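You operate a simulated robot arm through the tools that you are given. There is no shell and no other tool.

You run a simulated two-armed robot. Do the job below in one go: nothing can be reset, and whatever is moved stays where it is left.

TASK
Bring the glass tank to about 200 mm on the supply side and 120 mm on the waste side.
Fine: open each cock half way and shut it at the level. Leave the plain plate in its slot, do not knock the glass and do not overfill.

It is judged by the outcome, as a careful person would: the job done as asked, and still so three seconds after it is handed in. It fails if anything else is knocked over, pushed out of place, dropped, spilled or broken.

THE ROBOT
Two 7-joint arms with two-finger parallel grippers on one trunk that stands fixed in place. Base frame: the origin is at the foot of the trunk, x ahead of it, y to its left, z up. Lengths are in m, angles in rad, forces in N, time in s.
The left shoulder is at [0.08, 0.131, 0.947], the right one opposite. With the tool pointing down near the work surface each hand reaches from about 0.4 to 0.86 m from the base axis, measured 20 degrees to its own side. Payload 1.57 kg a hand.
The TCP of each hand is the grasp point between the finger pads, 0.03 m short of the fingertips. In the tool frame z runs along the fingers and y along their closing line. The gripper opens to 0.11 m. The fingers are 0.024 m wide and 0.012 m thick; the gripper's body (0.048 by 0.112 m) begins 0.078 m behind the TCP.
Orientation is that of the tool frame in the base frame, as a unit quaternion [x, y, z, w]. With the fingers straight down and closing along the base's y, the tool's x points along the base's -x, its y along +y and its z along -z.

THE INTERFACE
- The arms move only by the tool apply_moves. It takes "left_moves", "right_moves" or both (then of equal length, played together; a hand with none holds still); each is a list of rows, each an object of numbers (a shift or turn left out is 0, a gripper value left out holds the last): "rx", "ry", "rz": the turn, a rotation vector about the base's x, y, z in rad; "tx", "ty", "tz": the shift along the base's x, y, z in mm; "jaw": the finger opening in mm, from 0 to 110. In form: [{"rx": .., "ry": .., "rz": .., "tx": .., "ty": .., "tz": .., "jaw": ..}, ...]. A call has 1 to 20 rows; each row is the pose to reach, as a shift and turn from the pose commanded when the call began. Each row takes 0.2 s and may step no farther than 0.05 m and 0.15 rad from the row before; otherwise, or with a gripper value out of range, the whole call is refused. A pose out of reach is approached as far as the arm can. The call stops where the force on the tool passes 40 N (or 10 N more than at its start, if that is more) or the arm is blocked; 0.2 s more then pass. Each finger travels about 0.108 m/s and halts on what it meets, pressing with about 21 N; the grip force reading is that of the motor and also rises with nothing between the fingers. The clock runs only during rows and for 0.2 s after the last one: add rows that repeat a pose to give the fingers time. It gives the time, the measured TCP pose, the force on the tool (base axes), the opening and the grip force at its end, in the units of the frame above (readings bear some noise), with the torque about the TCP (base axes, N m) and any sound that the robot's microphone picked up, and new pictures: "views" is both (left out), scene, wrist or none (wrist: the cameras of the hands that moved).
- Cameras (640 x 400 px; columns grow to the right, rows downward): "scene" is now at [-0.0558, 0.0265, 1.4143]; the picture's right is [0.30, -0.95, 0.00], its down [-0.57, -0.18, -0.80] and it looks along [0.77, 0.24, -0.60] (base axes); focal length 349 px, centre (320, 200). "left" rides on the left gripper at [0.07, -0.016, -0.141] in its tool frame; the picture's right is [0.23, 0.97, 0.00], its down [-0.85, 0.20, -0.48] and it looks along [-0.47, 0.11, 0.88] (tool axes); focal length 222 px, centre (320, 200). "right" rides on the right gripper at [0.07, 0.016, -0.141] in its tool frame; the picture's right is [-0.23, 0.97, 0.00], its down [-0.86, -0.20, -0.48] and it looks along [-0.47, -0.11, 0.88] (tool axes); focal length 222 px, centre (320, 200). There is no depth. A picture from a camera that has moved, and an enlarged one, comes with that camera's place and axes in the base frame and with its lens.
- head_to(pan, tilt): turns the head with the scene camera to pan (to the left, within 1.902 rad either way) and tilt (down, from -0.506 to 1.204), counted from straight ahead of the robot. It gives what a move gives, and a new picture of the scene camera.
- enlarge(camera, box): a new picture of the part [left, top, right, bottom] of that camera's present view, enlarged. The clock stands still meanwhile.
- hand_in(): hands the job in; it is judged then, once.

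Nothing tells you positions but the pictures and the camera data. Unless the task says otherwise, let go and move clear before handing in.

The tools are called after ">>>" by a JSON object that holds its "name" and its "arguments". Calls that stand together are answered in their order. apply_moves: Moves the arms, as the interface text tells. Its arguments: {"type":"object","properties":{"left_moves":{"type":"array","items":{"type":"object","properties":{"rx":{"type":"number"},"ry":{"type":"number"},"rz":{"type":"number"},"tx":{"type":"number"},"ty":{"type":"number"},"tz":{"type":"number"},"jaw":{"type":"number"}}}},"right_moves":{"type":"array","items":{"type":"object","properties":{"rx":{"type":"number"},"ry":{"type":"number"},"rz":{"type":"number"},"tx":{"type":"number"},"ty":{"type":"number"},"tz":{"type":"number"},"jaw":{"type":"number"}}}},"views":{"type":"string","enum":["both","scene","wrist","none"]}},"required":[]} The other tools are called the same way: head_to (pan, tilt) turns the head that bears the scene camera; enlarge (camera, box) takes an enlarged picture of a part of a camera's view; hand_in () hands the job in.

At the start:

```text
time_s: 0.0
left_eef_pos: [0.4247, 0.4534, 1.1306]
left_tcp_rot: [-0.001, 1.0, 0.0, 0.0]
left_wrist_force: [0.1, -0.6, 1.6]
left_torque: [0.02, -0.01, -0.03]
left_finger_gap: 0.1101
left_grip_force: 0.1
right_eef_pos: [0.506, 0.0772, 1.094]
right_tcp_rot: [0.0, 1.0, 0.0, 0.001]
right_wrist_force: [0.0, 0.1, -0.5]
right_torque: [0.0, 0.01, 0.0]
right_finger_gap: 0.11
right_grip_force: 0.0
head pan, tilt (commanded): [0.304, 0.639]
```

scene: 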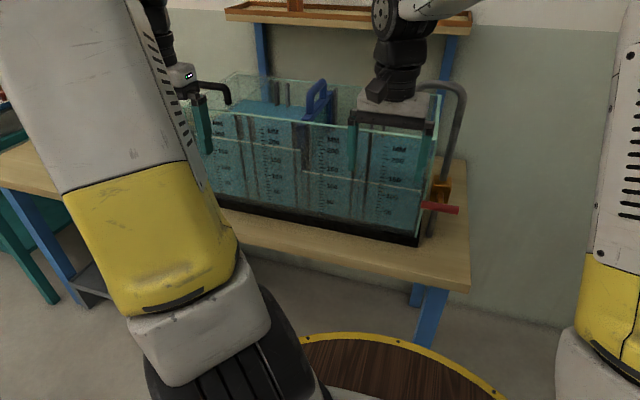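
right: 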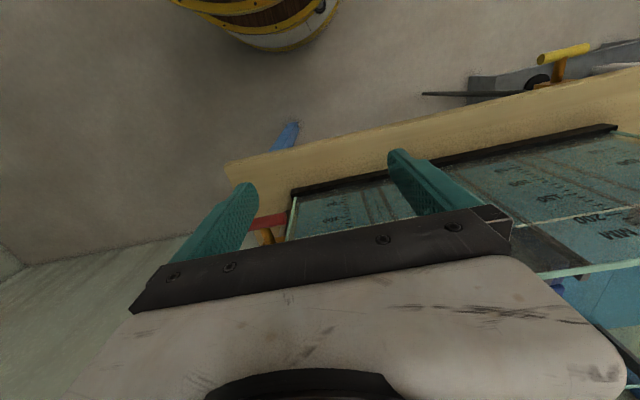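
left: 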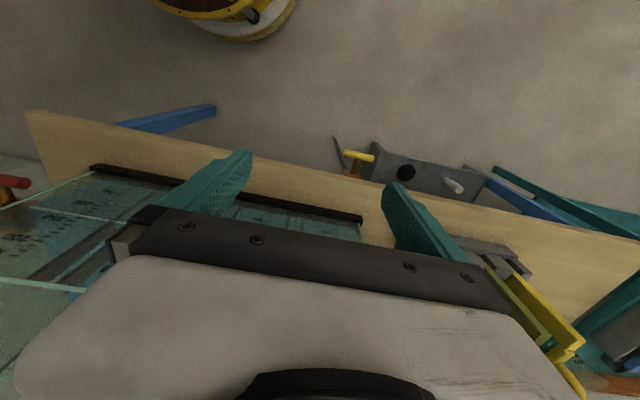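

I see a glass tank on a bench with printed scales, a blue-handled plate in the middle, a red-handled cock on the right, and likely another cock to the left. I will look closer before moving anything.

>>> {"name": "enlarge", "arguments": {"camera": "scene", "box": [180, 60, 340, 160]}}

>>> {"name": "enlarge", "arguments": {"camera": "scene", "box": [320, 100, 480, 200]}}

>>> {"name": "enlarge", "arguments": {"camera": "scene", "box": [200, 90, 480, 265]}}

```text
4.00 times, centred on (260, 110) of scene
camera zoom: at [-0.0558, 0.0265, 1.4143], right [0.3, -0.95, 0.0], down [-0.57, -0.18, -0.8], along [0.77, 0.24, -0.6], focal length 1396 px, centre (560, 560)
```

zoom: 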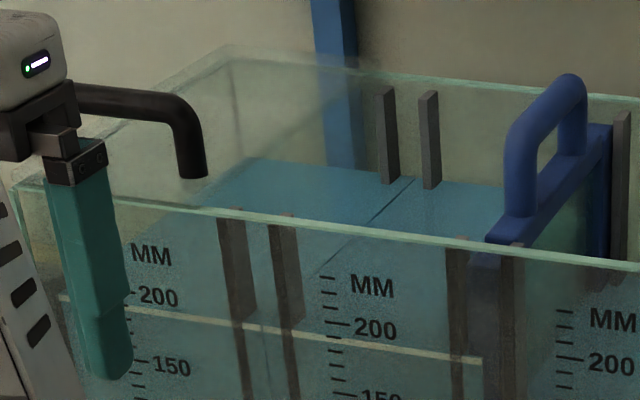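

```text
4.00 times, centred on (400, 150) of scene
camera zoom: at [-0.0558, 0.0265, 1.4143], right [0.3, -0.95, 0.0], down [-0.57, -0.18, -0.8], along [0.77, 0.24, -0.6], focal length 1396 px, centre (0, 400)
```

zoom: 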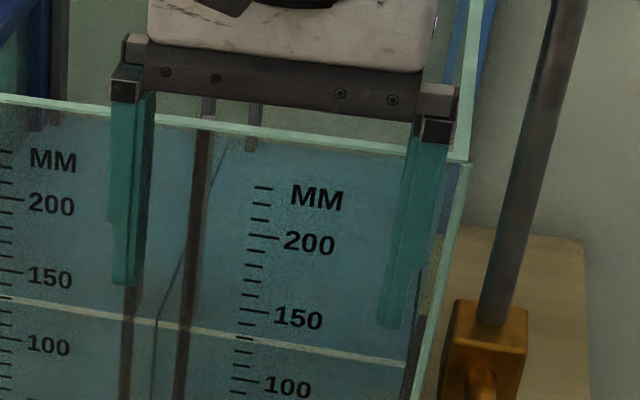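

```text
2.29 times, centred on (340, 178) of scene
camera zoom: at [-0.0558, 0.0265, 1.4143], right [0.3, -0.95, 0.0], down [-0.57, -0.18, -0.8], along [0.77, 0.24, -0.6], focal length 798 px, centre (274, 251)
```

zoom: 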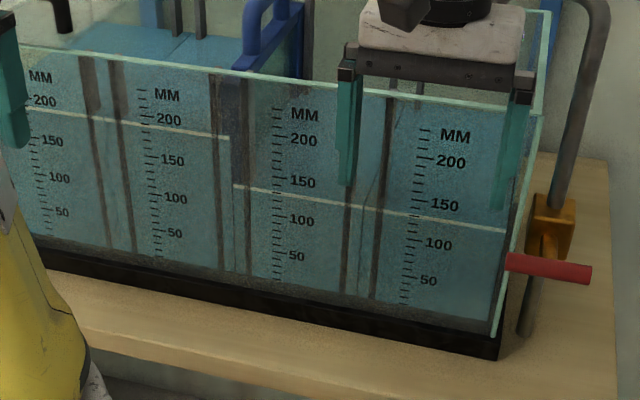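

Supply side (left of the blue plate, black spout) reads about 185–190 mm, waste side about 140 mm. I need to see both cocks, so I look around with the head.

>>> {"name": "head_to", "arguments": {"pan": 0.75, "tilt": 0.6}}

```text
time_s: 0.9
left_eef_pos: [0.4244, 0.4546, 1.1293]
left_tcp_rot: [0.0, 1.0, 0.0, 0.0]
left_wrist_force: [-0.4, -0.5, 0.6]
left_torque: [0.0, -0.01, -0.01]
left_finger_gap: 0.1098
left_grip_force: 0.1
right_eef_pos: [0.506, 0.0769, 1.0931]
right_tcp_rot: [0.0, 1.0, 0.0, 0.0]
right_wrist_force: [0.9, -0.7, 0.6]
right_torque: [-0.02, 0.03, -0.02]
right_finger_gap: 0.1103
right_grip_force: 0.0
head pan, tilt (commanded): [0.75, 0.6]
camera scene: at [-0.0743, 0.0607, 1.4176], right [0.68, -0.73, 0.0], down [-0.41, -0.39, -0.82], along [0.6, 0.56, -0.57], focal length 349 px, centre (320, 200)
```

scene: 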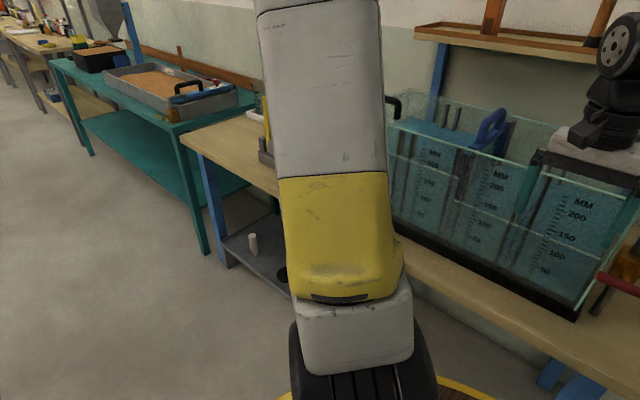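

The left arm hides the supply side; triangulating from the wrist cameras, the yellow T-handle cock is near [0.505, 0.57, 0.71] and the red-handled waste cock near [0.65, -0.05, 0.89]. I move the left hand away to the left, clear of everything, for a better view.

>>> {"name": "apply_moves", "arguments": {"left_moves": [{"ty": 40}, {"ty": 80}, {"ty": 120}, {"ty": 160}, {"ty": 200}], "views": "both"}}

```text
time_s: 2.1
left_eef_pos: [0.4266, 0.6564, 1.1302]
left_tcp_rot: [0.0, 1.0, 0.001, 0.0]
left_wrist_force: [0.2, -0.4, 0.2]
left_torque: [0.03, 0.0, -0.02]
left_finger_gap: 0.1101
left_grip_force: 0.1
right_eef_pos: [0.5055, 0.0772, 1.0938]
right_tcp_rot: [0.0, 1.0, 0.0, 0.0]
right_wrist_force: [-1.3, -0.5, -0.6]
right_torque: [0.02, -0.02, -0.03]
right_finger_gap: 0.1099
right_grip_force: 0.2
head pan, tilt (commanded): [0.75, 0.6]
camera scene: at [-0.0744, 0.0603, 1.4177], right [0.68, -0.73, 0.0], down [-0.41, -0.39, -0.83], along [0.6, 0.56, -0.56], focal length 349 px, centre (320, 200)
camera left: at [0.3558, 0.6401, 1.2708], right [-0.23, 0.97, 0.0], down [0.85, 0.2, 0.48], along [0.47, 0.11, -0.88], focal length 222 px, centre (320, 200)
```

scene: 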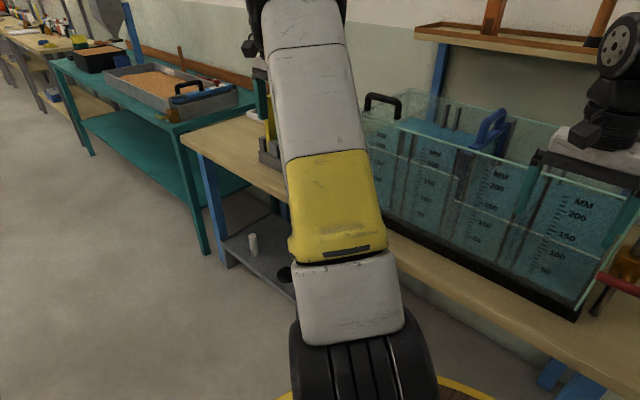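
left: 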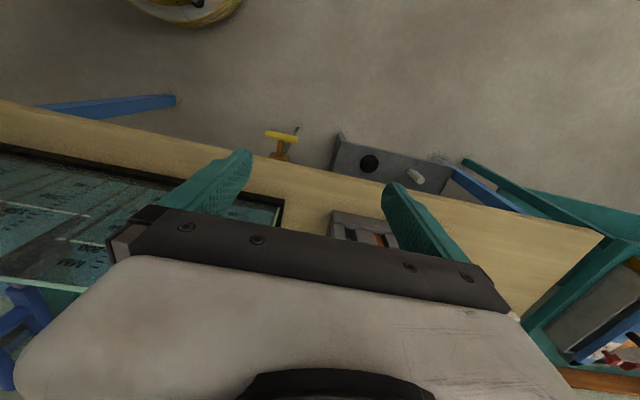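

The yellow T cock is confirmed near [0.50, 0.573, 0.71], in front of the bench edge. I zoom in on it and on the rest.

>>> {"name": "enlarge", "arguments": {"camera": "left", "box": [232, 90, 352, 165]}}

>>> {"name": "enlarge", "arguments": {"camera": "right", "box": [220, 180, 320, 250]}}

>>> {"name": "enlarge", "arguments": {"camera": "right", "box": [500, 20, 640, 120]}}

```text
5.33 times, centred on (292, 128) of left
camera zoom: at [0.3558, 0.6401, 1.2708], right [-0.23, 0.97, 0.0], down [0.85, 0.2, 0.48], along [0.47, 0.11, -0.88], focal length 1185 px, centre (469, 587)
```

zoom: 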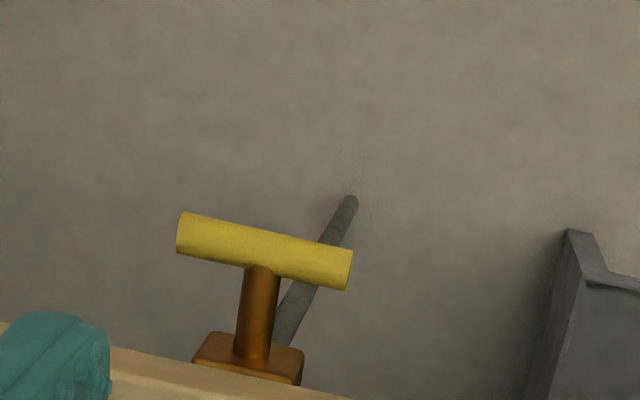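

```text
5.71 times, centred on (270, 215) of right
camera zoom: at [0.4357, 0.0929, 1.2337], right [0.23, 0.97, 0.0], down [0.86, -0.2, 0.48], along [0.47, -0.11, -0.88], focal length 1269 px, centre (606, 114)
```

zoom: 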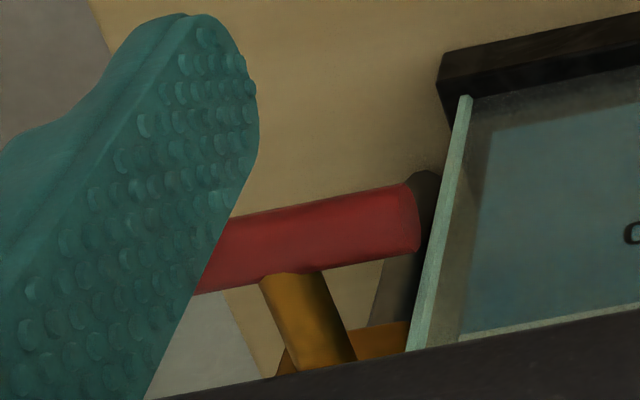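

```text
4.00 times, centred on (570, 70) of right
camera zoom: at [0.4357, 0.0929, 1.2337], right [0.23, 0.97, 0.0], down [0.86, -0.2, 0.48], along [0.47, -0.11, -0.88], focal length 888 px, centre (-680, 720)
```

zoom: 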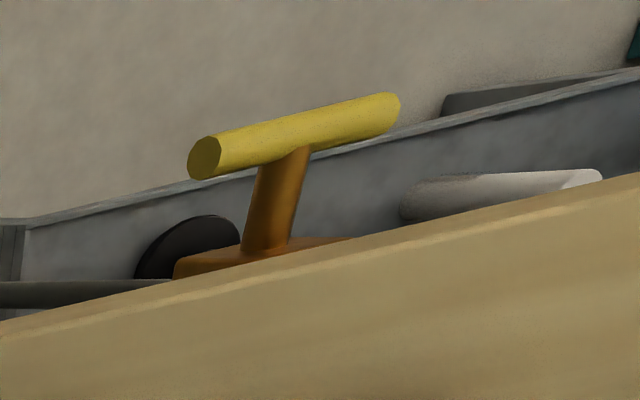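

The yellow bar is horizontal, about 80 mm long, centred near [0.505, 0.576, 0.702], turning about x; the red bar is likewise horizontal, centred near [0.613, -0.044, 0.935]. The tank front is near x = 0.642 with the glass bottom at z ≈ 0.81. Next I check the levels again for drift.

>>> {"name": "head_to", "arguments": {"pan": 0.35, "tilt": 0.62}}

```text
time_s: 3.0
left_eef_pos: [0.4259, 0.6554, 1.1296]
left_tcp_rot: [0.0, 1.0, 0.0, 0.0]
left_wrist_force: [-0.3, 0.3, -0.1]
left_torque: [0.01, 0.03, 0.01]
left_finger_gap: 0.11
left_grip_force: 0.1
right_eef_pos: [0.505, 0.0774, 1.094]
right_tcp_rot: [0.0, 1.0, 0.0, 0.0]
right_wrist_force: [-0.4, 0.1, -0.6]
right_torque: [-0.02, 0.01, -0.03]
right_finger_gap: 0.11
right_grip_force: 0.1
head pan, tilt (commanded): [0.351, 0.62]
camera scene: at [-0.0565, 0.0308, 1.4159], right [0.34, -0.94, 0.0], down [-0.55, -0.2, -0.81], along [0.76, 0.28, -0.58], focal length 349 px, centre (320, 200)
```

scene: 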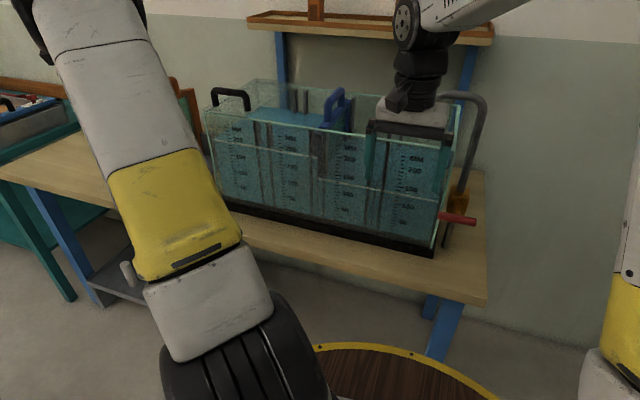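

>>> {"name": "enlarge", "arguments": {"camera": "scene", "box": [200, 80, 344, 170]}}

>>> {"name": "enlarge", "arguments": {"camera": "scene", "box": [310, 120, 486, 230]}}

```text
4.44 times, centred on (272, 125) of scene
camera zoom: at [-0.0565, 0.0308, 1.4159], right [0.34, -0.94, 0.0], down [-0.55, -0.2, -0.81], along [0.76, 0.28, -0.58], focal length 1551 px, centre (533, 533)
```

zoom: 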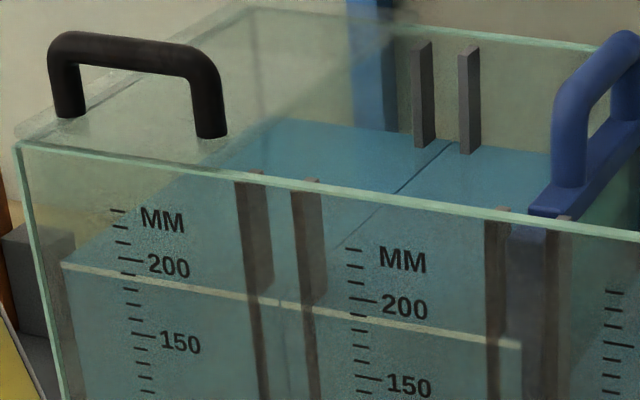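

```text
3.64 times, centred on (398, 175) of scene
camera zoom: at [-0.0565, 0.0308, 1.4159], right [0.34, -0.94, 0.0], down [-0.55, -0.2, -0.81], along [0.76, 0.28, -0.58], focal length 1269 px, centre (36, 291)
```

zoom: 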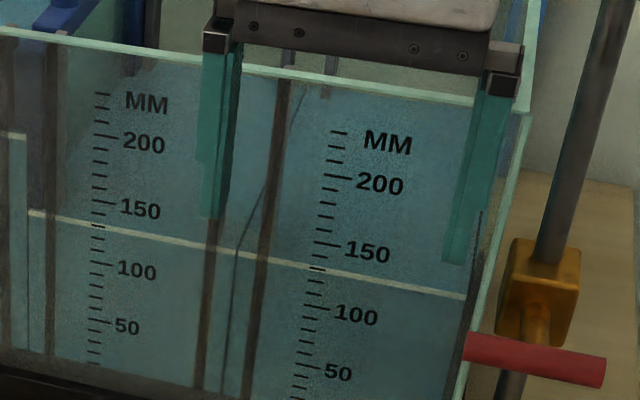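

The right-hand grey pipe looks like a gooseneck running over the rim, so it may be the supply rather than the drain. I look closely before deciding which side is which.

>>> {"name": "enlarge", "arguments": {"camera": "scene", "box": [400, 70, 512, 140]}}

>>> {"name": "enlarge", "arguments": {"camera": "scene", "box": [400, 180, 512, 250]}}

>>> {"name": "enlarge", "arguments": {"camera": "scene", "box": [190, 60, 302, 130]}}

>>> {"name": "enlarge", "arguments": {"camera": "left", "box": [160, 180, 480, 380]}}

```text
5.71 times, centred on (456, 105) of scene
camera zoom: at [-0.0565, 0.0308, 1.4159], right [0.34, -0.94, 0.0], down [-0.55, -0.2, -0.81], along [0.76, 0.28, -0.58], focal length 1994 px, centre (-457, 743)
```

zoom: 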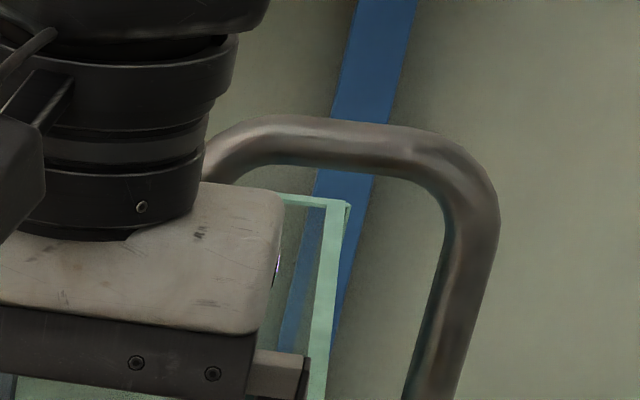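

```text
5.71 times, centred on (456, 215) of scene
camera zoom: at [-0.0565, 0.0308, 1.4159], right [0.34, -0.94, 0.0], down [-0.55, -0.2, -0.81], along [0.76, 0.28, -0.58], focal length 1994 px, centre (-457, 114)
```

zoom: 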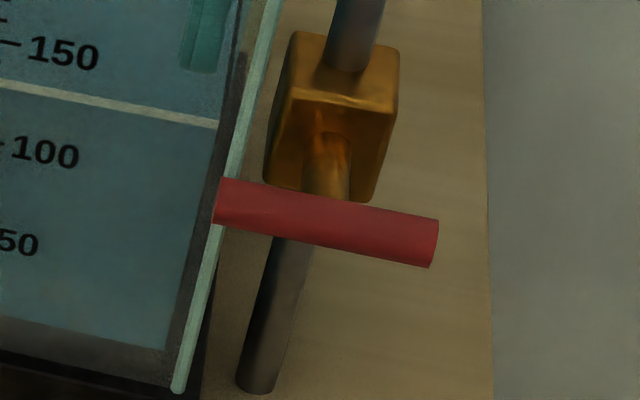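

```text
5.71 times, centred on (246, 95) of scene
camera zoom: at [-0.0565, 0.0308, 1.4159], right [0.34, -0.94, 0.0], down [-0.55, -0.2, -0.81], along [0.76, 0.28, -0.58], focal length 1994 px, centre (743, 800)
```

zoom: 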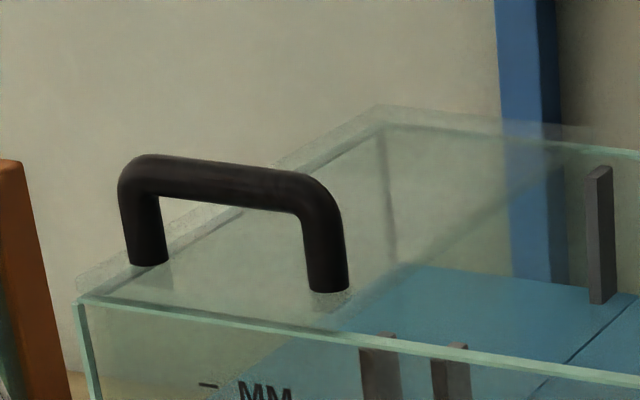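

```text
2.00 times, centred on (320, 280) of left
camera zoom: at [0.3558, 0.6399, 1.2704], right [-0.23, 0.97, 0.0], down [0.85, 0.2, 0.48], along [0.47, 0.11, -0.88], focal length 444 px, centre (320, 40)
```

zoom: 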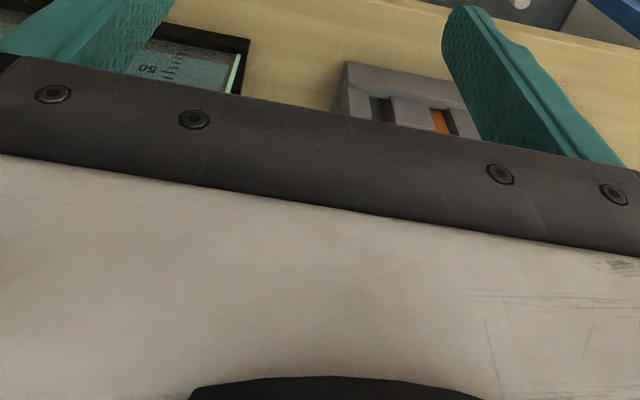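

The black arch is the handle of a loose clear lid on the left end, and the right pipe is a gooseneck into the right compartment: so right is supply (now ~140, wants 200) and left is waste (now ~190, wants 120) with the yellow drain cock under it. I turn the right hand to point forward at a safe distance from the glass.

>>> {"name": "apply_moves", "arguments": {"right_moves": [{"rx": -0.0806, "ry": -0.0806, "rz": 0.0806, "tx": -2, "ty": -8, "tz": -4}, {"rx": -0.1612, "ry": -0.1612, "rz": 0.1612, "tx": -4, "ty": -16, "tz": -8}, {"rx": -0.2418, "ry": -0.2418, "rz": 0.2418, "tx": -6, "ty": -24, "tz": -12}, {"rx": -0.3225, "ry": -0.3225, "rz": 0.3225, "tx": -8, "ty": -32, "tz": -16}, {"rx": -0.4031, "ry": -0.4031, "rz": 0.4031, "tx": -10, "ty": -40, "tz": -20}, {"rx": -0.4837, "ry": -0.4837, "rz": 0.4837, "tx": -12, "ty": -48, "tz": -24}, {"rx": -0.5643, "ry": -0.5643, "rz": 0.5643, "tx": -14, "ty": -56, "tz": -28}, {"rx": -0.6449, "ry": -0.6449, "rz": 0.6449, "tx": -15, "ty": -64, "tz": -32}, {"rx": -0.7255, "ry": -0.7255, "rz": 0.7255, "tx": -15, "ty": -72, "tz": -40}, {"rx": -0.8061, "ry": -0.8061, "rz": 0.8061, "tx": -15, "ty": -80, "tz": -50}, {"rx": -0.8868, "ry": -0.8868, "rz": 0.8868, "tx": -15, "ty": -88, "tz": -60}, {"rx": -0.9674, "ry": -0.9674, "rz": 0.9674, "tx": -15, "ty": -96, "tz": -70}, {"rx": -1.048, "ry": -1.048, "rz": 1.048, "tx": -15, "ty": -104, "tz": -80}, {"rx": -1.1286, "ry": -1.1286, "rz": 1.1286, "tx": -15, "ty": -112, "tz": -90}, {"rx": -1.2092, "ry": -1.2092, "rz": 1.2092, "tx": -15, "ty": -121, "tz": -100}], "views": "both"}}

```text
time_s: 6.2
left_eef_pos: [0.4265, 0.6567, 1.1293]
left_tcp_rot: [0.0, 1.0, 0.0, 0.0]
left_wrist_force: [-0.5, -0.2, 1.0]
left_torque: [-0.03, -0.03, 0.0]
left_finger_gap: 0.1099
left_grip_force: 0.1
right_eef_pos: [0.534, -0.0097, 0.9626]
right_tcp_rot: [-0.499, 0.5, -0.5, 0.501]
right_wrist_force: [-0.2, 0.1, 0.5]
right_torque: [-0.02, -0.02, 0.0]
right_finger_gap: 0.11
right_grip_force: 0.0
right hand out of reach, approached as far as the arm can: row 11, 12, 13, 14, 15
head pan, tilt (commanded): [0.351, 0.62]
camera scene: at [-0.0569, 0.0307, 1.4159], right [0.34, -0.94, 0.0], down [-0.55, -0.2, -0.81], along [0.76, 0.28, -0.58], focal length 349 px, centre (320, 200)
camera right: at [0.3922, -0.0796, 0.9438], right [0.0, 0.23, -0.97], down [-0.48, 0.85, 0.2], along [0.88, 0.47, 0.11], focal length 222 px, centre (320, 200)
```

scene: 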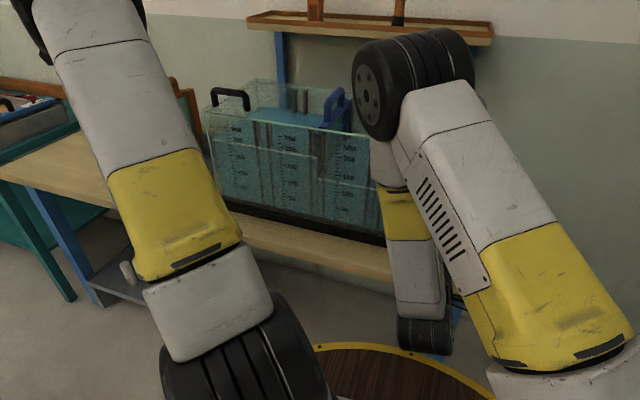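
right: 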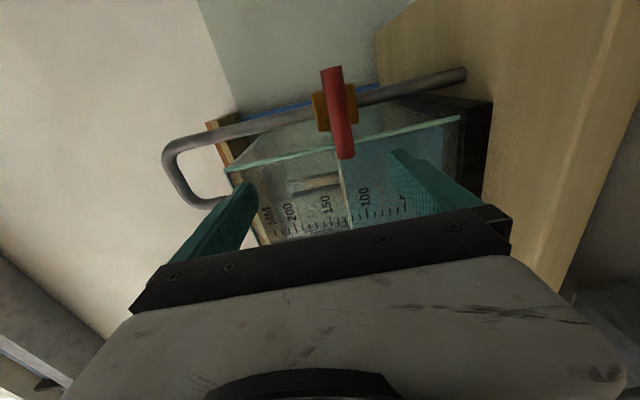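

The gooseneck clearly ends above the right compartment, so red is the supply. I zoom into this eye-level view for the supply level and cock geometry.

>>> {"name": "enlarge", "arguments": {"camera": "right", "box": [240, 130, 432, 250]}}

>>> {"name": "enlarge", "arguments": {"camera": "right", "box": [280, 50, 400, 125]}}

>>> {"name": "enlarge", "arguments": {"camera": "scene", "box": [200, 80, 392, 200]}}

```text
3.33 times, centred on (336, 190) of right
camera zoom: at [0.3922, -0.0796, 0.9438], right [0.0, 0.23, -0.97], down [-0.48, 0.85, 0.2], along [0.88, 0.47, 0.11], focal length 740 px, centre (267, 233)
```

zoom: 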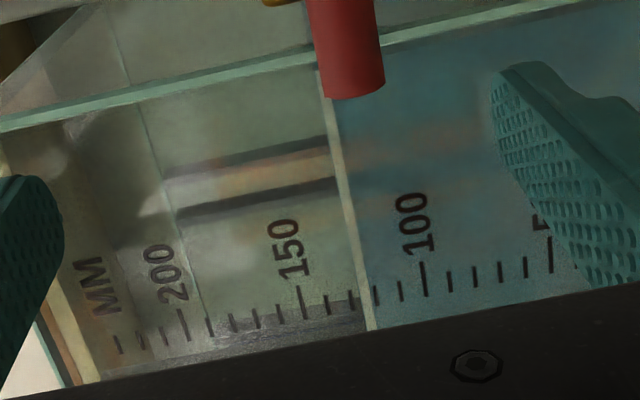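

```text
5.33 times, centred on (340, 88) of right
camera zoom: at [0.3922, -0.0796, 0.9438], right [0.0, 0.23, -0.97], down [-0.48, 0.85, 0.2], along [0.88, 0.47, 0.11], focal length 1185 px, centre (213, 800)
```

zoom: 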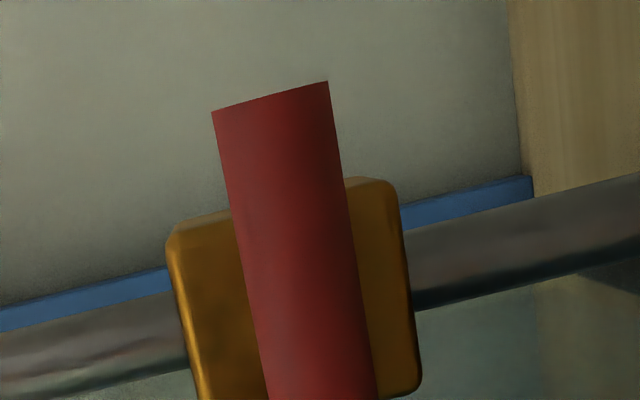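

```text
3.33 times, centred on (296, 140) of scene
camera zoom: at [-0.0569, 0.0307, 1.4159], right [0.34, -0.94, 0.0], down [-0.55, -0.2, -0.81], along [0.76, 0.28, -0.58], focal length 1163 px, centre (400, 400)
```

zoom: 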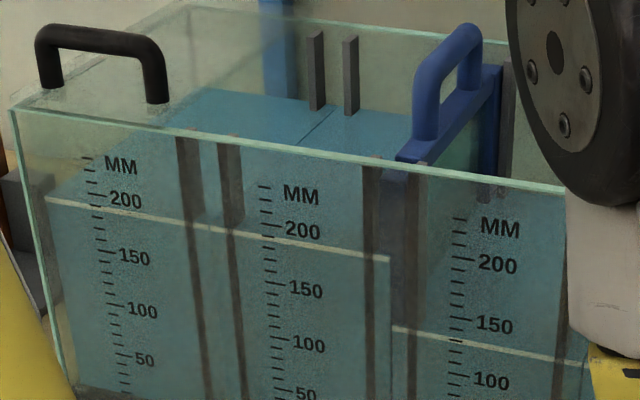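

Eye-level reading: supply is really about 126 mm (the scene view overreads by ~9 mm from looking down), and waste about 180 mm. I make a small test move of the right hand, since the last pose was clipped by reach.

>>> {"name": "apply_moves", "arguments": {"right_moves": [{"tx": 20, "tz": -15}, {"tx": 40, "tz": -30}, {"tx": 40, "tz": -30}], "views": "wrist"}}

```text
time_s: 7.0
left_eef_pos: [0.4262, 0.6555, 1.1297]
left_tcp_rot: [0.0, 1.0, 0.0, 0.0]
left_wrist_force: [-0.4, -0.5, 0.3]
left_torque: [0.04, -0.02, 0.01]
left_finger_gap: 0.1099
left_grip_force: 0.1
right_eef_pos: [0.5736, -0.0109, 0.9327]
right_tcp_rot: [-0.5, 0.5, -0.5, 0.5]
right_wrist_force: [-1.0, -0.3, 0.1]
right_torque: [0.03, 0.02, 0.02]
right_finger_gap: 0.1099
right_grip_force: 0.2
head pan, tilt (commanded): [0.351, 0.62]
camera right: at [0.4321, -0.0806, 0.9156], right [0.0, 0.23, -0.97], down [-0.48, 0.85, 0.2], along [0.88, 0.47, 0.11], focal length 222 px, centre (320, 200)
```

right: 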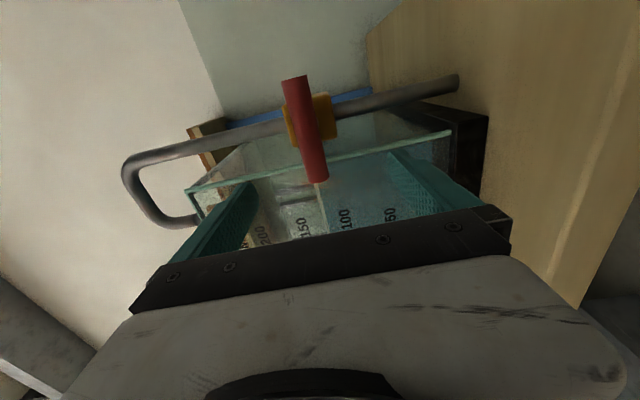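

The moves are relative to the reached pose. I centre the right hand on the red bar (y ≈ -0.044, z ≈ 0.935), narrow the jaws to 45 mm, and stay short of the bar.

>>> {"name": "apply_moves", "arguments": {"right_moves": [{"tx": -10, "ty": -17, "tz": 1}, {"tx": -10, "ty": -34, "tz": 2}, {"tx": -10, "ty": -34, "tz": 2, "jaw": 45}, {"tx": -10, "ty": -34, "tz": 2, "jaw": 45}, {"tx": -10, "ty": -34, "tz": 2, "jaw": 45}], "views": "both"}}

```text
time_s: 8.2
left_eef_pos: [0.4251, 0.6564, 1.1297]
left_tcp_rot: [0.0, 1.0, 0.0, 0.0]
left_wrist_force: [0.4, 0.2, -0.4]
left_torque: [-0.01, -0.03, -0.01]
left_finger_gap: 0.11
left_grip_force: 0.0
right_eef_pos: [0.5635, -0.0447, 0.9354]
right_tcp_rot: [0.501, -0.499, 0.5, -0.5]
right_wrist_force: [-0.4, -0.4, 0.5]
right_torque: [-0.01, 0.02, 0.01]
right_finger_gap: 0.0448
right_grip_force: 0.2
head pan, tilt (commanded): [0.351, 0.62]
camera scene: at [-0.0565, 0.0307, 1.4159], right [0.34, -0.94, 0.0], down [-0.55, -0.2, -0.81], along [0.76, 0.28, -0.58], focal length 349 px, centre (320, 200)
camera right: at [0.4219, -0.1155, 0.918], right [0.0, 0.23, -0.97], down [-0.48, 0.85, 0.2], along [0.88, 0.47, 0.11], focal length 222 px, centre (320, 200)
```

scene: 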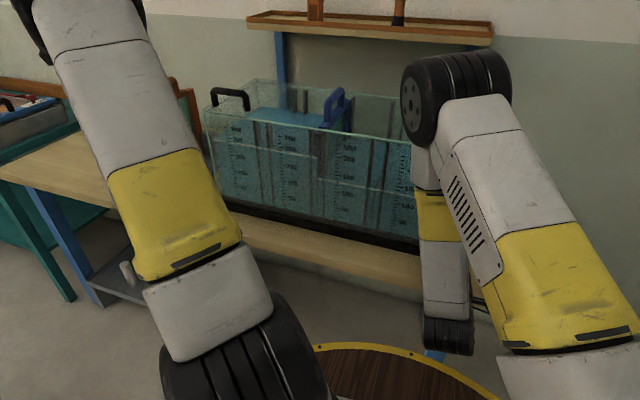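
right: 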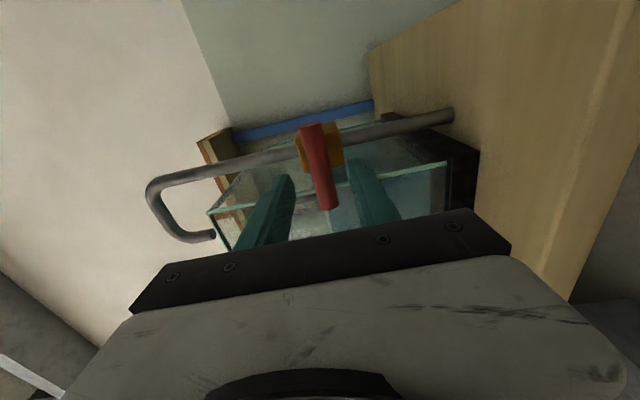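

The red bar sits between the fingers. I advance slowly so the pads straddle the bar, then close on it.

>>> {"name": "apply_moves", "arguments": {"right_moves": [{"tx": 15}, {"tx": 30}, {"tx": 42}, {"tx": 42}], "views": "wrist"}}

>>> {"name": "enlarge", "arguments": {"camera": "right", "box": [220, 90, 460, 240]}}

```text
time_s: 9.2
left_eef_pos: [0.4269, 0.6563, 1.1286]
left_tcp_rot: [0.001, 1.0, 0.0, 0.001]
left_wrist_force: [0.0, 0.3, -0.5]
left_torque: [0.03, -0.01, 0.01]
left_finger_gap: 0.1098
left_grip_force: 0.0
right_eef_pos: [0.6052, -0.0446, 0.9353]
right_tcp_rot: [0.5, -0.5, 0.5, -0.5]
right_wrist_force: [-0.1, 0.2, -0.6]
right_torque: [0.02, 0.01, 0.03]
right_finger_gap: 0.045
right_grip_force: 0.0
head pan, tilt (commanded): [0.351, 0.62]
camera right: at [0.4639, -0.115, 0.9181], right [0.0, 0.23, -0.97], down [-0.48, 0.85, 0.2], along [0.88, 0.47, 0.11], focal length 222 px, centre (320, 200)
```

right: 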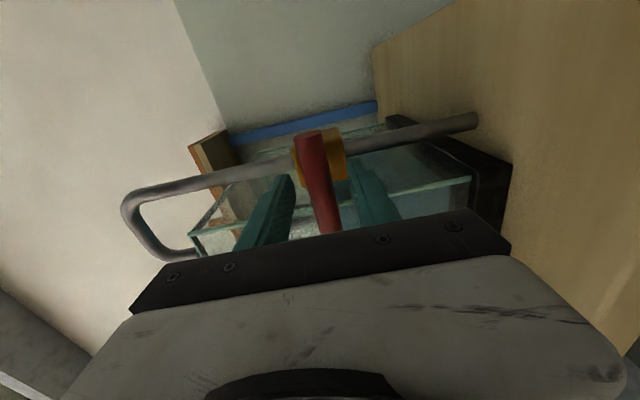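

```text
2.67 times, centred on (340, 165) of right
camera zoom: at [0.4639, -0.115, 0.9181], right [0.0, 0.23, -0.97], down [-0.48, 0.85, 0.2], along [0.88, 0.47, 0.11], focal length 592 px, centre (267, 293)
```

zoom: 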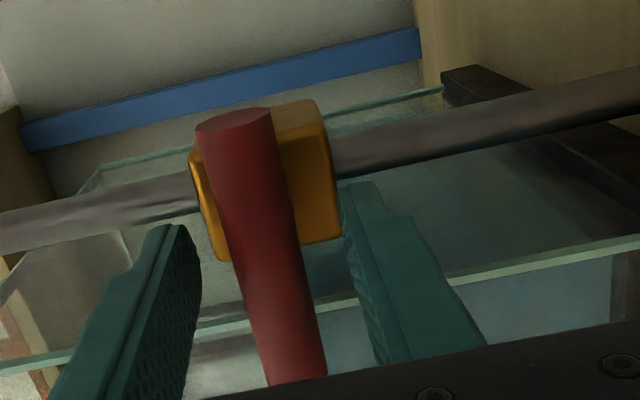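

The pads straddle the bar at the right depth. I close on it gently and check the grip.

>>> {"name": "apply_moves", "arguments": {"right_moves": [{"jaw": 30}, {"jaw": 14}, {"jaw": 14}, {"jaw": 14}], "views": "both"}}

>>> {"name": "enlarge", "arguments": {"camera": "right", "box": [220, 90, 460, 240]}}

>>> {"name": "enlarge", "arguments": {"camera": "scene", "box": [200, 90, 424, 230]}}

```text
time_s: 10.2
left_eef_pos: [0.4263, 0.6555, 1.1288]
left_tcp_rot: [0.001, 1.0, 0.0, -0.001]
left_wrist_force: [-0.2, 0.0, 0.3]
left_torque: [-0.01, -0.03, -0.01]
left_finger_gap: 0.1101
left_grip_force: 0.0
right_eef_pos: [0.6047, -0.0461, 0.9357]
right_tcp_rot: [-0.5, 0.501, -0.5, 0.499]
right_wrist_force: [2.2, 0.3, -5.0]
right_torque: [-0.03, 0.03, 0.02]
right_finger_gap: 0.0198
right_grip_force: 33.5
head pan, tilt (commanded): [0.351, 0.62]
camera scene: at [-0.0562, 0.0307, 1.416], right [0.34, -0.94, 0.0], down [-0.55, -0.2, -0.81], along [0.76, 0.28, -0.58], focal length 349 px, centre (320, 200)
camera right: at [0.4638, -0.1151, 0.9178], right [0.0, 0.23, -0.97], down [-0.48, 0.85, 0.2], along [0.88, 0.47, 0.11], focal length 222 px, centre (320, 200)
```

scene: 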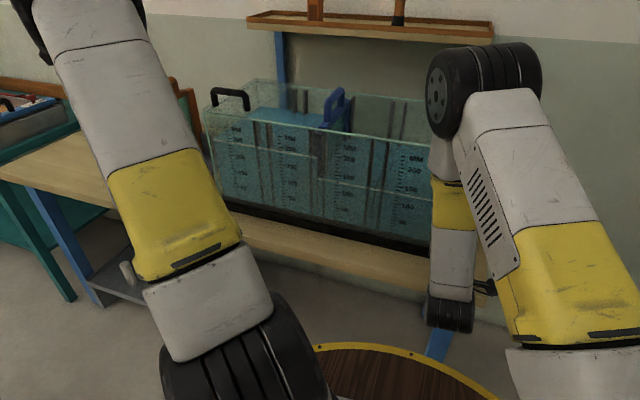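
right: 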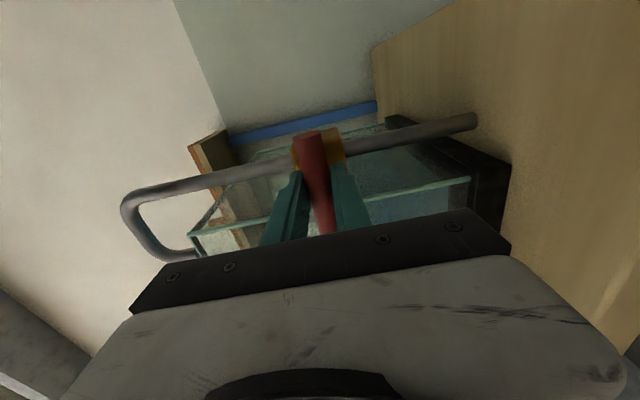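

```text
2.67 times, centred on (340, 165) of right
camera zoom: at [0.4638, -0.1151, 0.9178], right [0.0, 0.23, -0.97], down [-0.48, 0.85, 0.2], along [0.88, 0.47, 0.11], focal length 592 px, centre (267, 293)
```

zoom: 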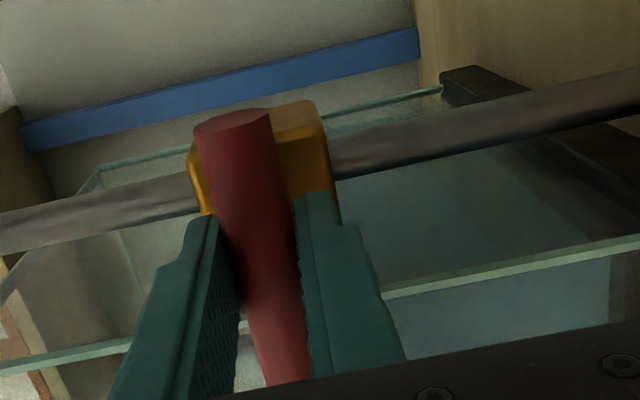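

```text
2.86 times, centred on (312, 160) of scene
camera zoom: at [-0.0562, 0.0307, 1.416], right [0.34, -0.94, 0.0], down [-0.55, -0.2, -0.81], along [0.76, 0.28, -0.58], focal length 997 px, centre (343, 314)
```

zoom: 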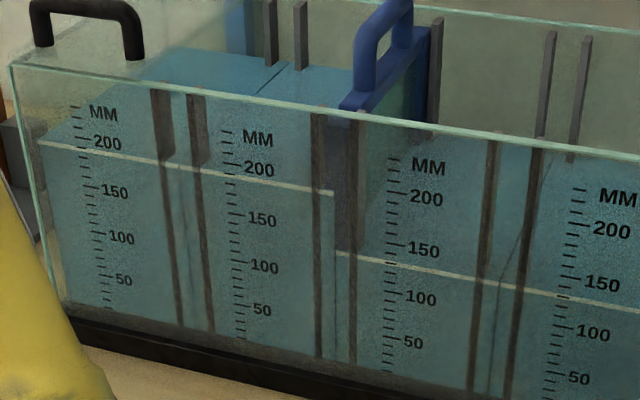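

The grip holds the bar (20 mm). I try a small turn one way to find the opening direction, watching the torque.

>>> {"name": "apply_moves", "arguments": {"right_moves": [{"rx": 0.1}, {"rx": 0.2}, {"rx": 0.2}], "views": "both"}}

>>> {"name": "enlarge", "arguments": {"camera": "right", "box": [220, 90, 460, 240]}}

```text
time_s: 11.0
left_eef_pos: [0.4266, 0.6553, 1.1295]
left_tcp_rot: [-0.001, 1.0, 0.0, 0.0]
left_wrist_force: [0.6, -0.4, 0.1]
left_torque: [0.0, -0.01, -0.01]
left_finger_gap: 0.1097
left_grip_force: 0.0
right_eef_pos: [0.6057, -0.0449, 0.9342]
right_tcp_rot: [-0.448, 0.548, -0.448, 0.547]
right_wrist_force: [-4.7, -6.5, -9.8]
right_torque: [-1.47, 0.06, -0.23]
right_finger_gap: 0.0243
right_grip_force: 36.6
head pan, tilt (commanded): [0.351, 0.62]
camera scene: at [-0.0565, 0.0304, 1.416], right [0.34, -0.94, 0.0], down [-0.55, -0.2, -0.81], along [0.76, 0.28, -0.58], focal length 349 px, centre (320, 200)
camera right: at [0.4636, -0.1114, 0.9045], right [0.0, 0.41, -0.91], down [-0.48, 0.8, 0.37], along [0.88, 0.43, 0.2], focal length 222 px, centre (320, 200)
```

scene: 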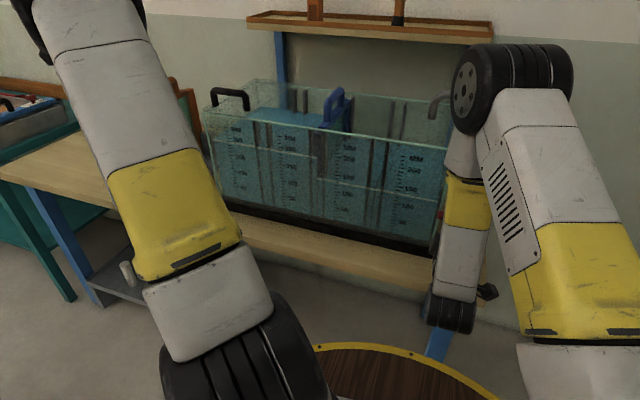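
right: 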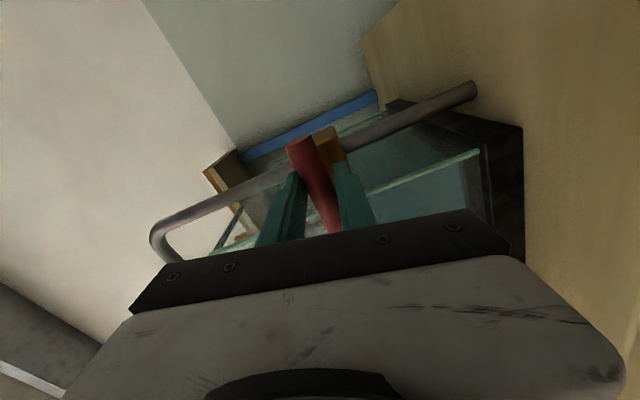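

```text
2.67 times, centred on (340, 165) of right
camera zoom: at [0.4636, -0.1114, 0.9045], right [0.0, 0.41, -0.91], down [-0.48, 0.8, 0.37], along [0.88, 0.43, 0.2], focal length 592 px, centre (267, 293)
```

zoom: 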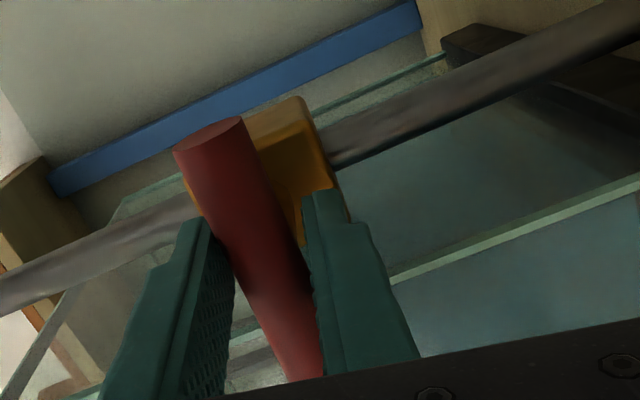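

Turning that way meets a stop (torque -1.5 Nm, jaws prised), so it opens the other way. I back off and turn slightly in the opposite direction.

>>> {"name": "apply_moves", "arguments": {"right_moves": [{"rx": -0.1}, {"rx": -0.2}, {"rx": -0.3}, {"rx": -0.4}], "views": "wrist"}}

>>> {"name": "enlarge", "arguments": {"camera": "right", "box": [220, 90, 460, 240]}}

>>> {"name": "enlarge", "arguments": {"camera": "scene", "box": [310, 90, 502, 210]}}

```text
time_s: 12.0
left_eef_pos: [0.4257, 0.6563, 1.1294]
left_tcp_rot: [-0.001, 1.0, 0.0, 0.0]
left_wrist_force: [0.5, 0.0, 0.8]
left_torque: [-0.02, 0.0, 0.01]
left_finger_gap: 0.1099
left_grip_force: 0.1
right_eef_pos: [0.6059, -0.0438, 0.9354]
right_tcp_rot: [0.549, -0.447, 0.546, -0.447]
right_wrist_force: [-15.0, 2.4, -21.7]
right_torque: [-0.02, 0.06, -0.54]
right_finger_gap: 0.0199
right_grip_force: 33.6
head pan, tilt (commanded): [0.351, 0.62]
camera right: at [0.4641, -0.1166, 0.9323], right [0.0, 0.03, -1.0], down [-0.48, 0.88, 0.03], along [0.88, 0.48, 0.01], focal length 222 px, centre (320, 200)
```

right: 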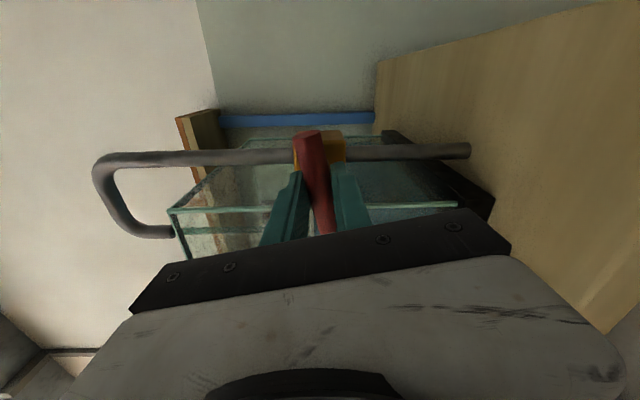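

```text
2.67 times, centred on (340, 165) of right
camera zoom: at [0.4641, -0.1166, 0.9323], right [0.0, 0.03, -1.0], down [-0.48, 0.88, 0.03], along [0.88, 0.48, 0.01], focal length 592 px, centre (267, 293)
```

zoom: 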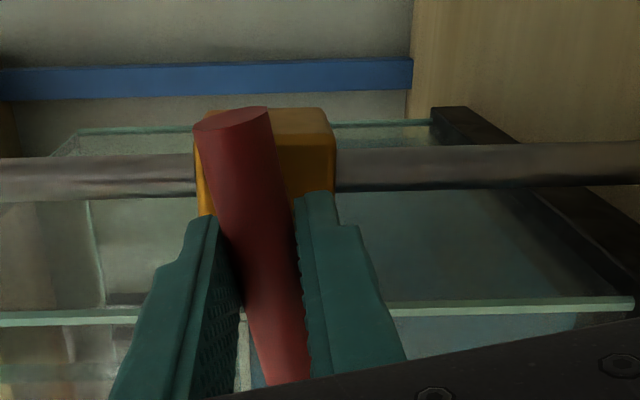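

```text
3.33 times, centred on (406, 150) of scene
camera zoom: at [-0.0565, 0.0308, 1.4159], right [0.34, -0.94, 0.0], down [-0.55, -0.2, -0.81], along [0.76, 0.28, -0.58], focal length 1163 px, centre (33, 367)
```

zoom: 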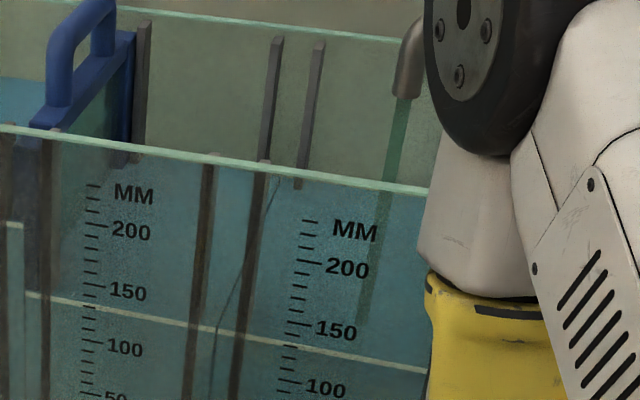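

The handle now follows freely (rotated ~11°) and a stream appears at the spout, confirming red is the supply. I turn on to the half-way position (45°), easing the hand 1 mm to relieve the side force.

>>> {"name": "apply_moves", "arguments": {"right_moves": [{"rx": -0.14, "tz": -0.5, "tx": -0.5}, {"rx": -0.28, "tz": -1, "tx": -1}, {"rx": -0.42, "tz": -1, "tx": -1}, {"rx": -0.56, "tz": -1, "tx": -1}, {"rx": -0.585, "tz": -1, "tx": -1}], "views": "both"}}

>>> {"name": "enlarge", "arguments": {"camera": "scene", "box": [300, 90, 492, 210]}}

```text
time_s: 13.2
left_eef_pos: [0.4266, 0.6571, 1.1278]
left_tcp_rot: [0.0, 1.0, 0.0, -0.001]
left_wrist_force: [-0.3, 0.9, 0.6]
left_torque: [-0.05, -0.03, -0.01]
left_finger_gap: 0.1101
left_grip_force: 0.1
right_eef_pos: [0.6051, -0.0443, 0.9349]
right_tcp_rot: [0.653, -0.27, 0.653, -0.271]
right_wrist_force: [7.2, 4.8, -14.9]
right_torque: [-0.04, -0.1, -0.17]
right_finger_gap: 0.0197
right_grip_force: 33.6
head pan, tilt (commanded): [0.351, 0.62]
camera scene: at [-0.0556, 0.0308, 1.416], right [0.34, -0.94, 0.0], down [-0.55, -0.2, -0.81], along [0.76, 0.28, -0.58], focal length 349 px, centre (320, 200)
camera right: at [0.464, -0.1058, 0.9712], right [0.0, -0.53, -0.85], down [-0.48, 0.74, -0.46], along [0.88, 0.41, -0.25], focal length 222 px, centre (320, 200)
```

scene: 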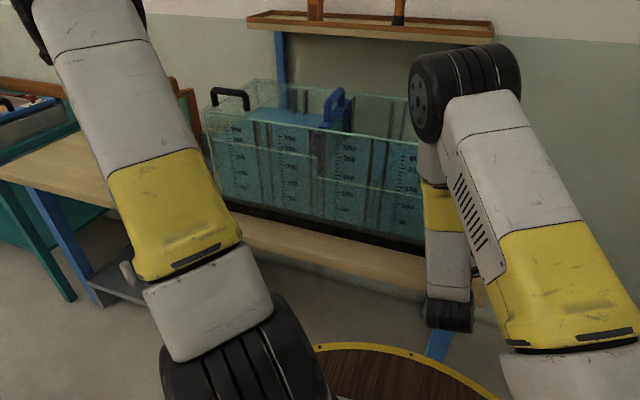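
right: 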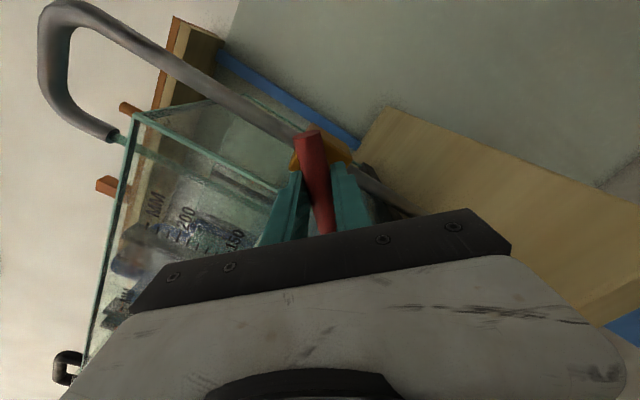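

```text
3.33 times, centred on (396, 150) of scene
camera zoom: at [-0.0556, 0.0308, 1.416], right [0.34, -0.94, 0.0], down [-0.55, -0.2, -0.81], along [0.76, 0.28, -0.58], focal length 1163 px, centre (67, 367)
```

zoom: 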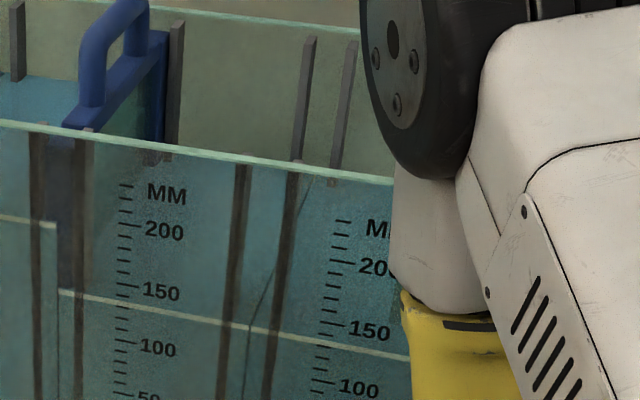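

Half open now, with little torque, and the stream visible. I hold for a second and measure the rate of rise.

>>> {"name": "apply_moves", "arguments": {"right_moves": [{"tx": 0}, {"tx": 0}, {"tx": 0}, {"tx": 0}, {"tx": 0}, {"tx": 0}, {"tx": 0}, {"tx": 0}, {"tx": 0}, {"tx": 0}], "views": "none"}}

>>> {"name": "enlarge", "arguments": {"camera": "scene", "box": [300, 90, 492, 210]}}

>>> {"name": "enlarge", "arguments": {"camera": "right", "box": [80, 90, 320, 240]}}

```text
time_s: 15.4
left_eef_pos: [0.4275, 0.6565, 1.1285]
left_tcp_rot: [0.0, 1.0, 0.0, -0.001]
left_wrist_force: [-0.1, -0.3, -0.6]
left_torque: [-0.03, 0.02, 0.03]
left_finger_gap: 0.1098
left_grip_force: 0.1
right_eef_pos: [0.605, -0.0449, 0.9354]
right_tcp_rot: [0.653, -0.27, 0.654, -0.271]
right_wrist_force: [26.3, 7.6, 1.9]
right_torque: [-0.02, 0.02, 0.17]
right_finger_gap: 0.0199
right_grip_force: 33.3
head pan, tilt (commanded): [0.351, 0.62]
```

```text
3.33 times, centred on (396, 150) of scene
camera zoom: at [-0.0554, 0.0311, 1.416], right [0.34, -0.94, 0.0], down [-0.55, -0.2, -0.81], along [0.76, 0.28, -0.58], focal length 1163 px, centre (67, 367)
```

zoom: 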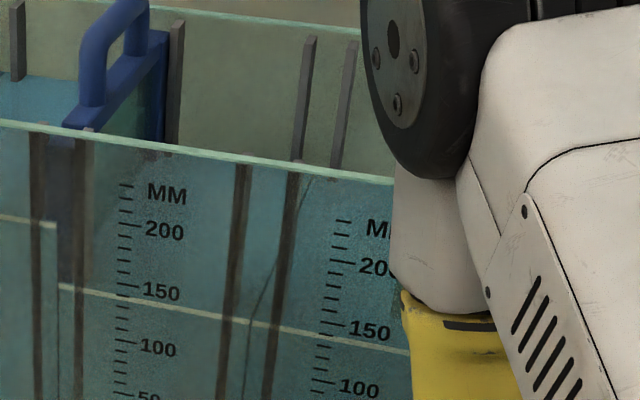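

```text
2.67 times, centred on (200, 165) of right
camera zoom: at [0.4639, -0.1059, 0.9711], right [0.0, -0.53, -0.85], down [-0.48, 0.75, -0.46], along [0.88, 0.41, -0.25], focal length 592 px, centre (640, 293)
```

zoom: 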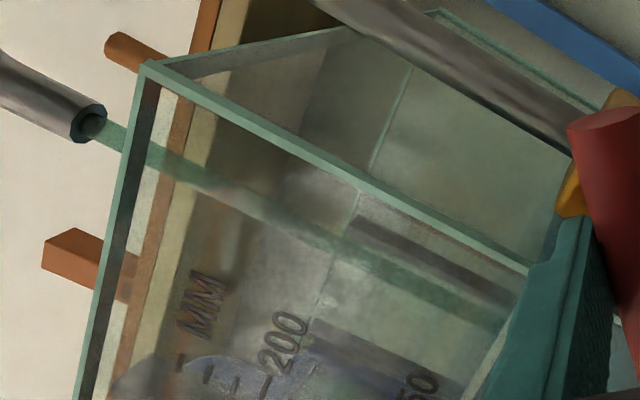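

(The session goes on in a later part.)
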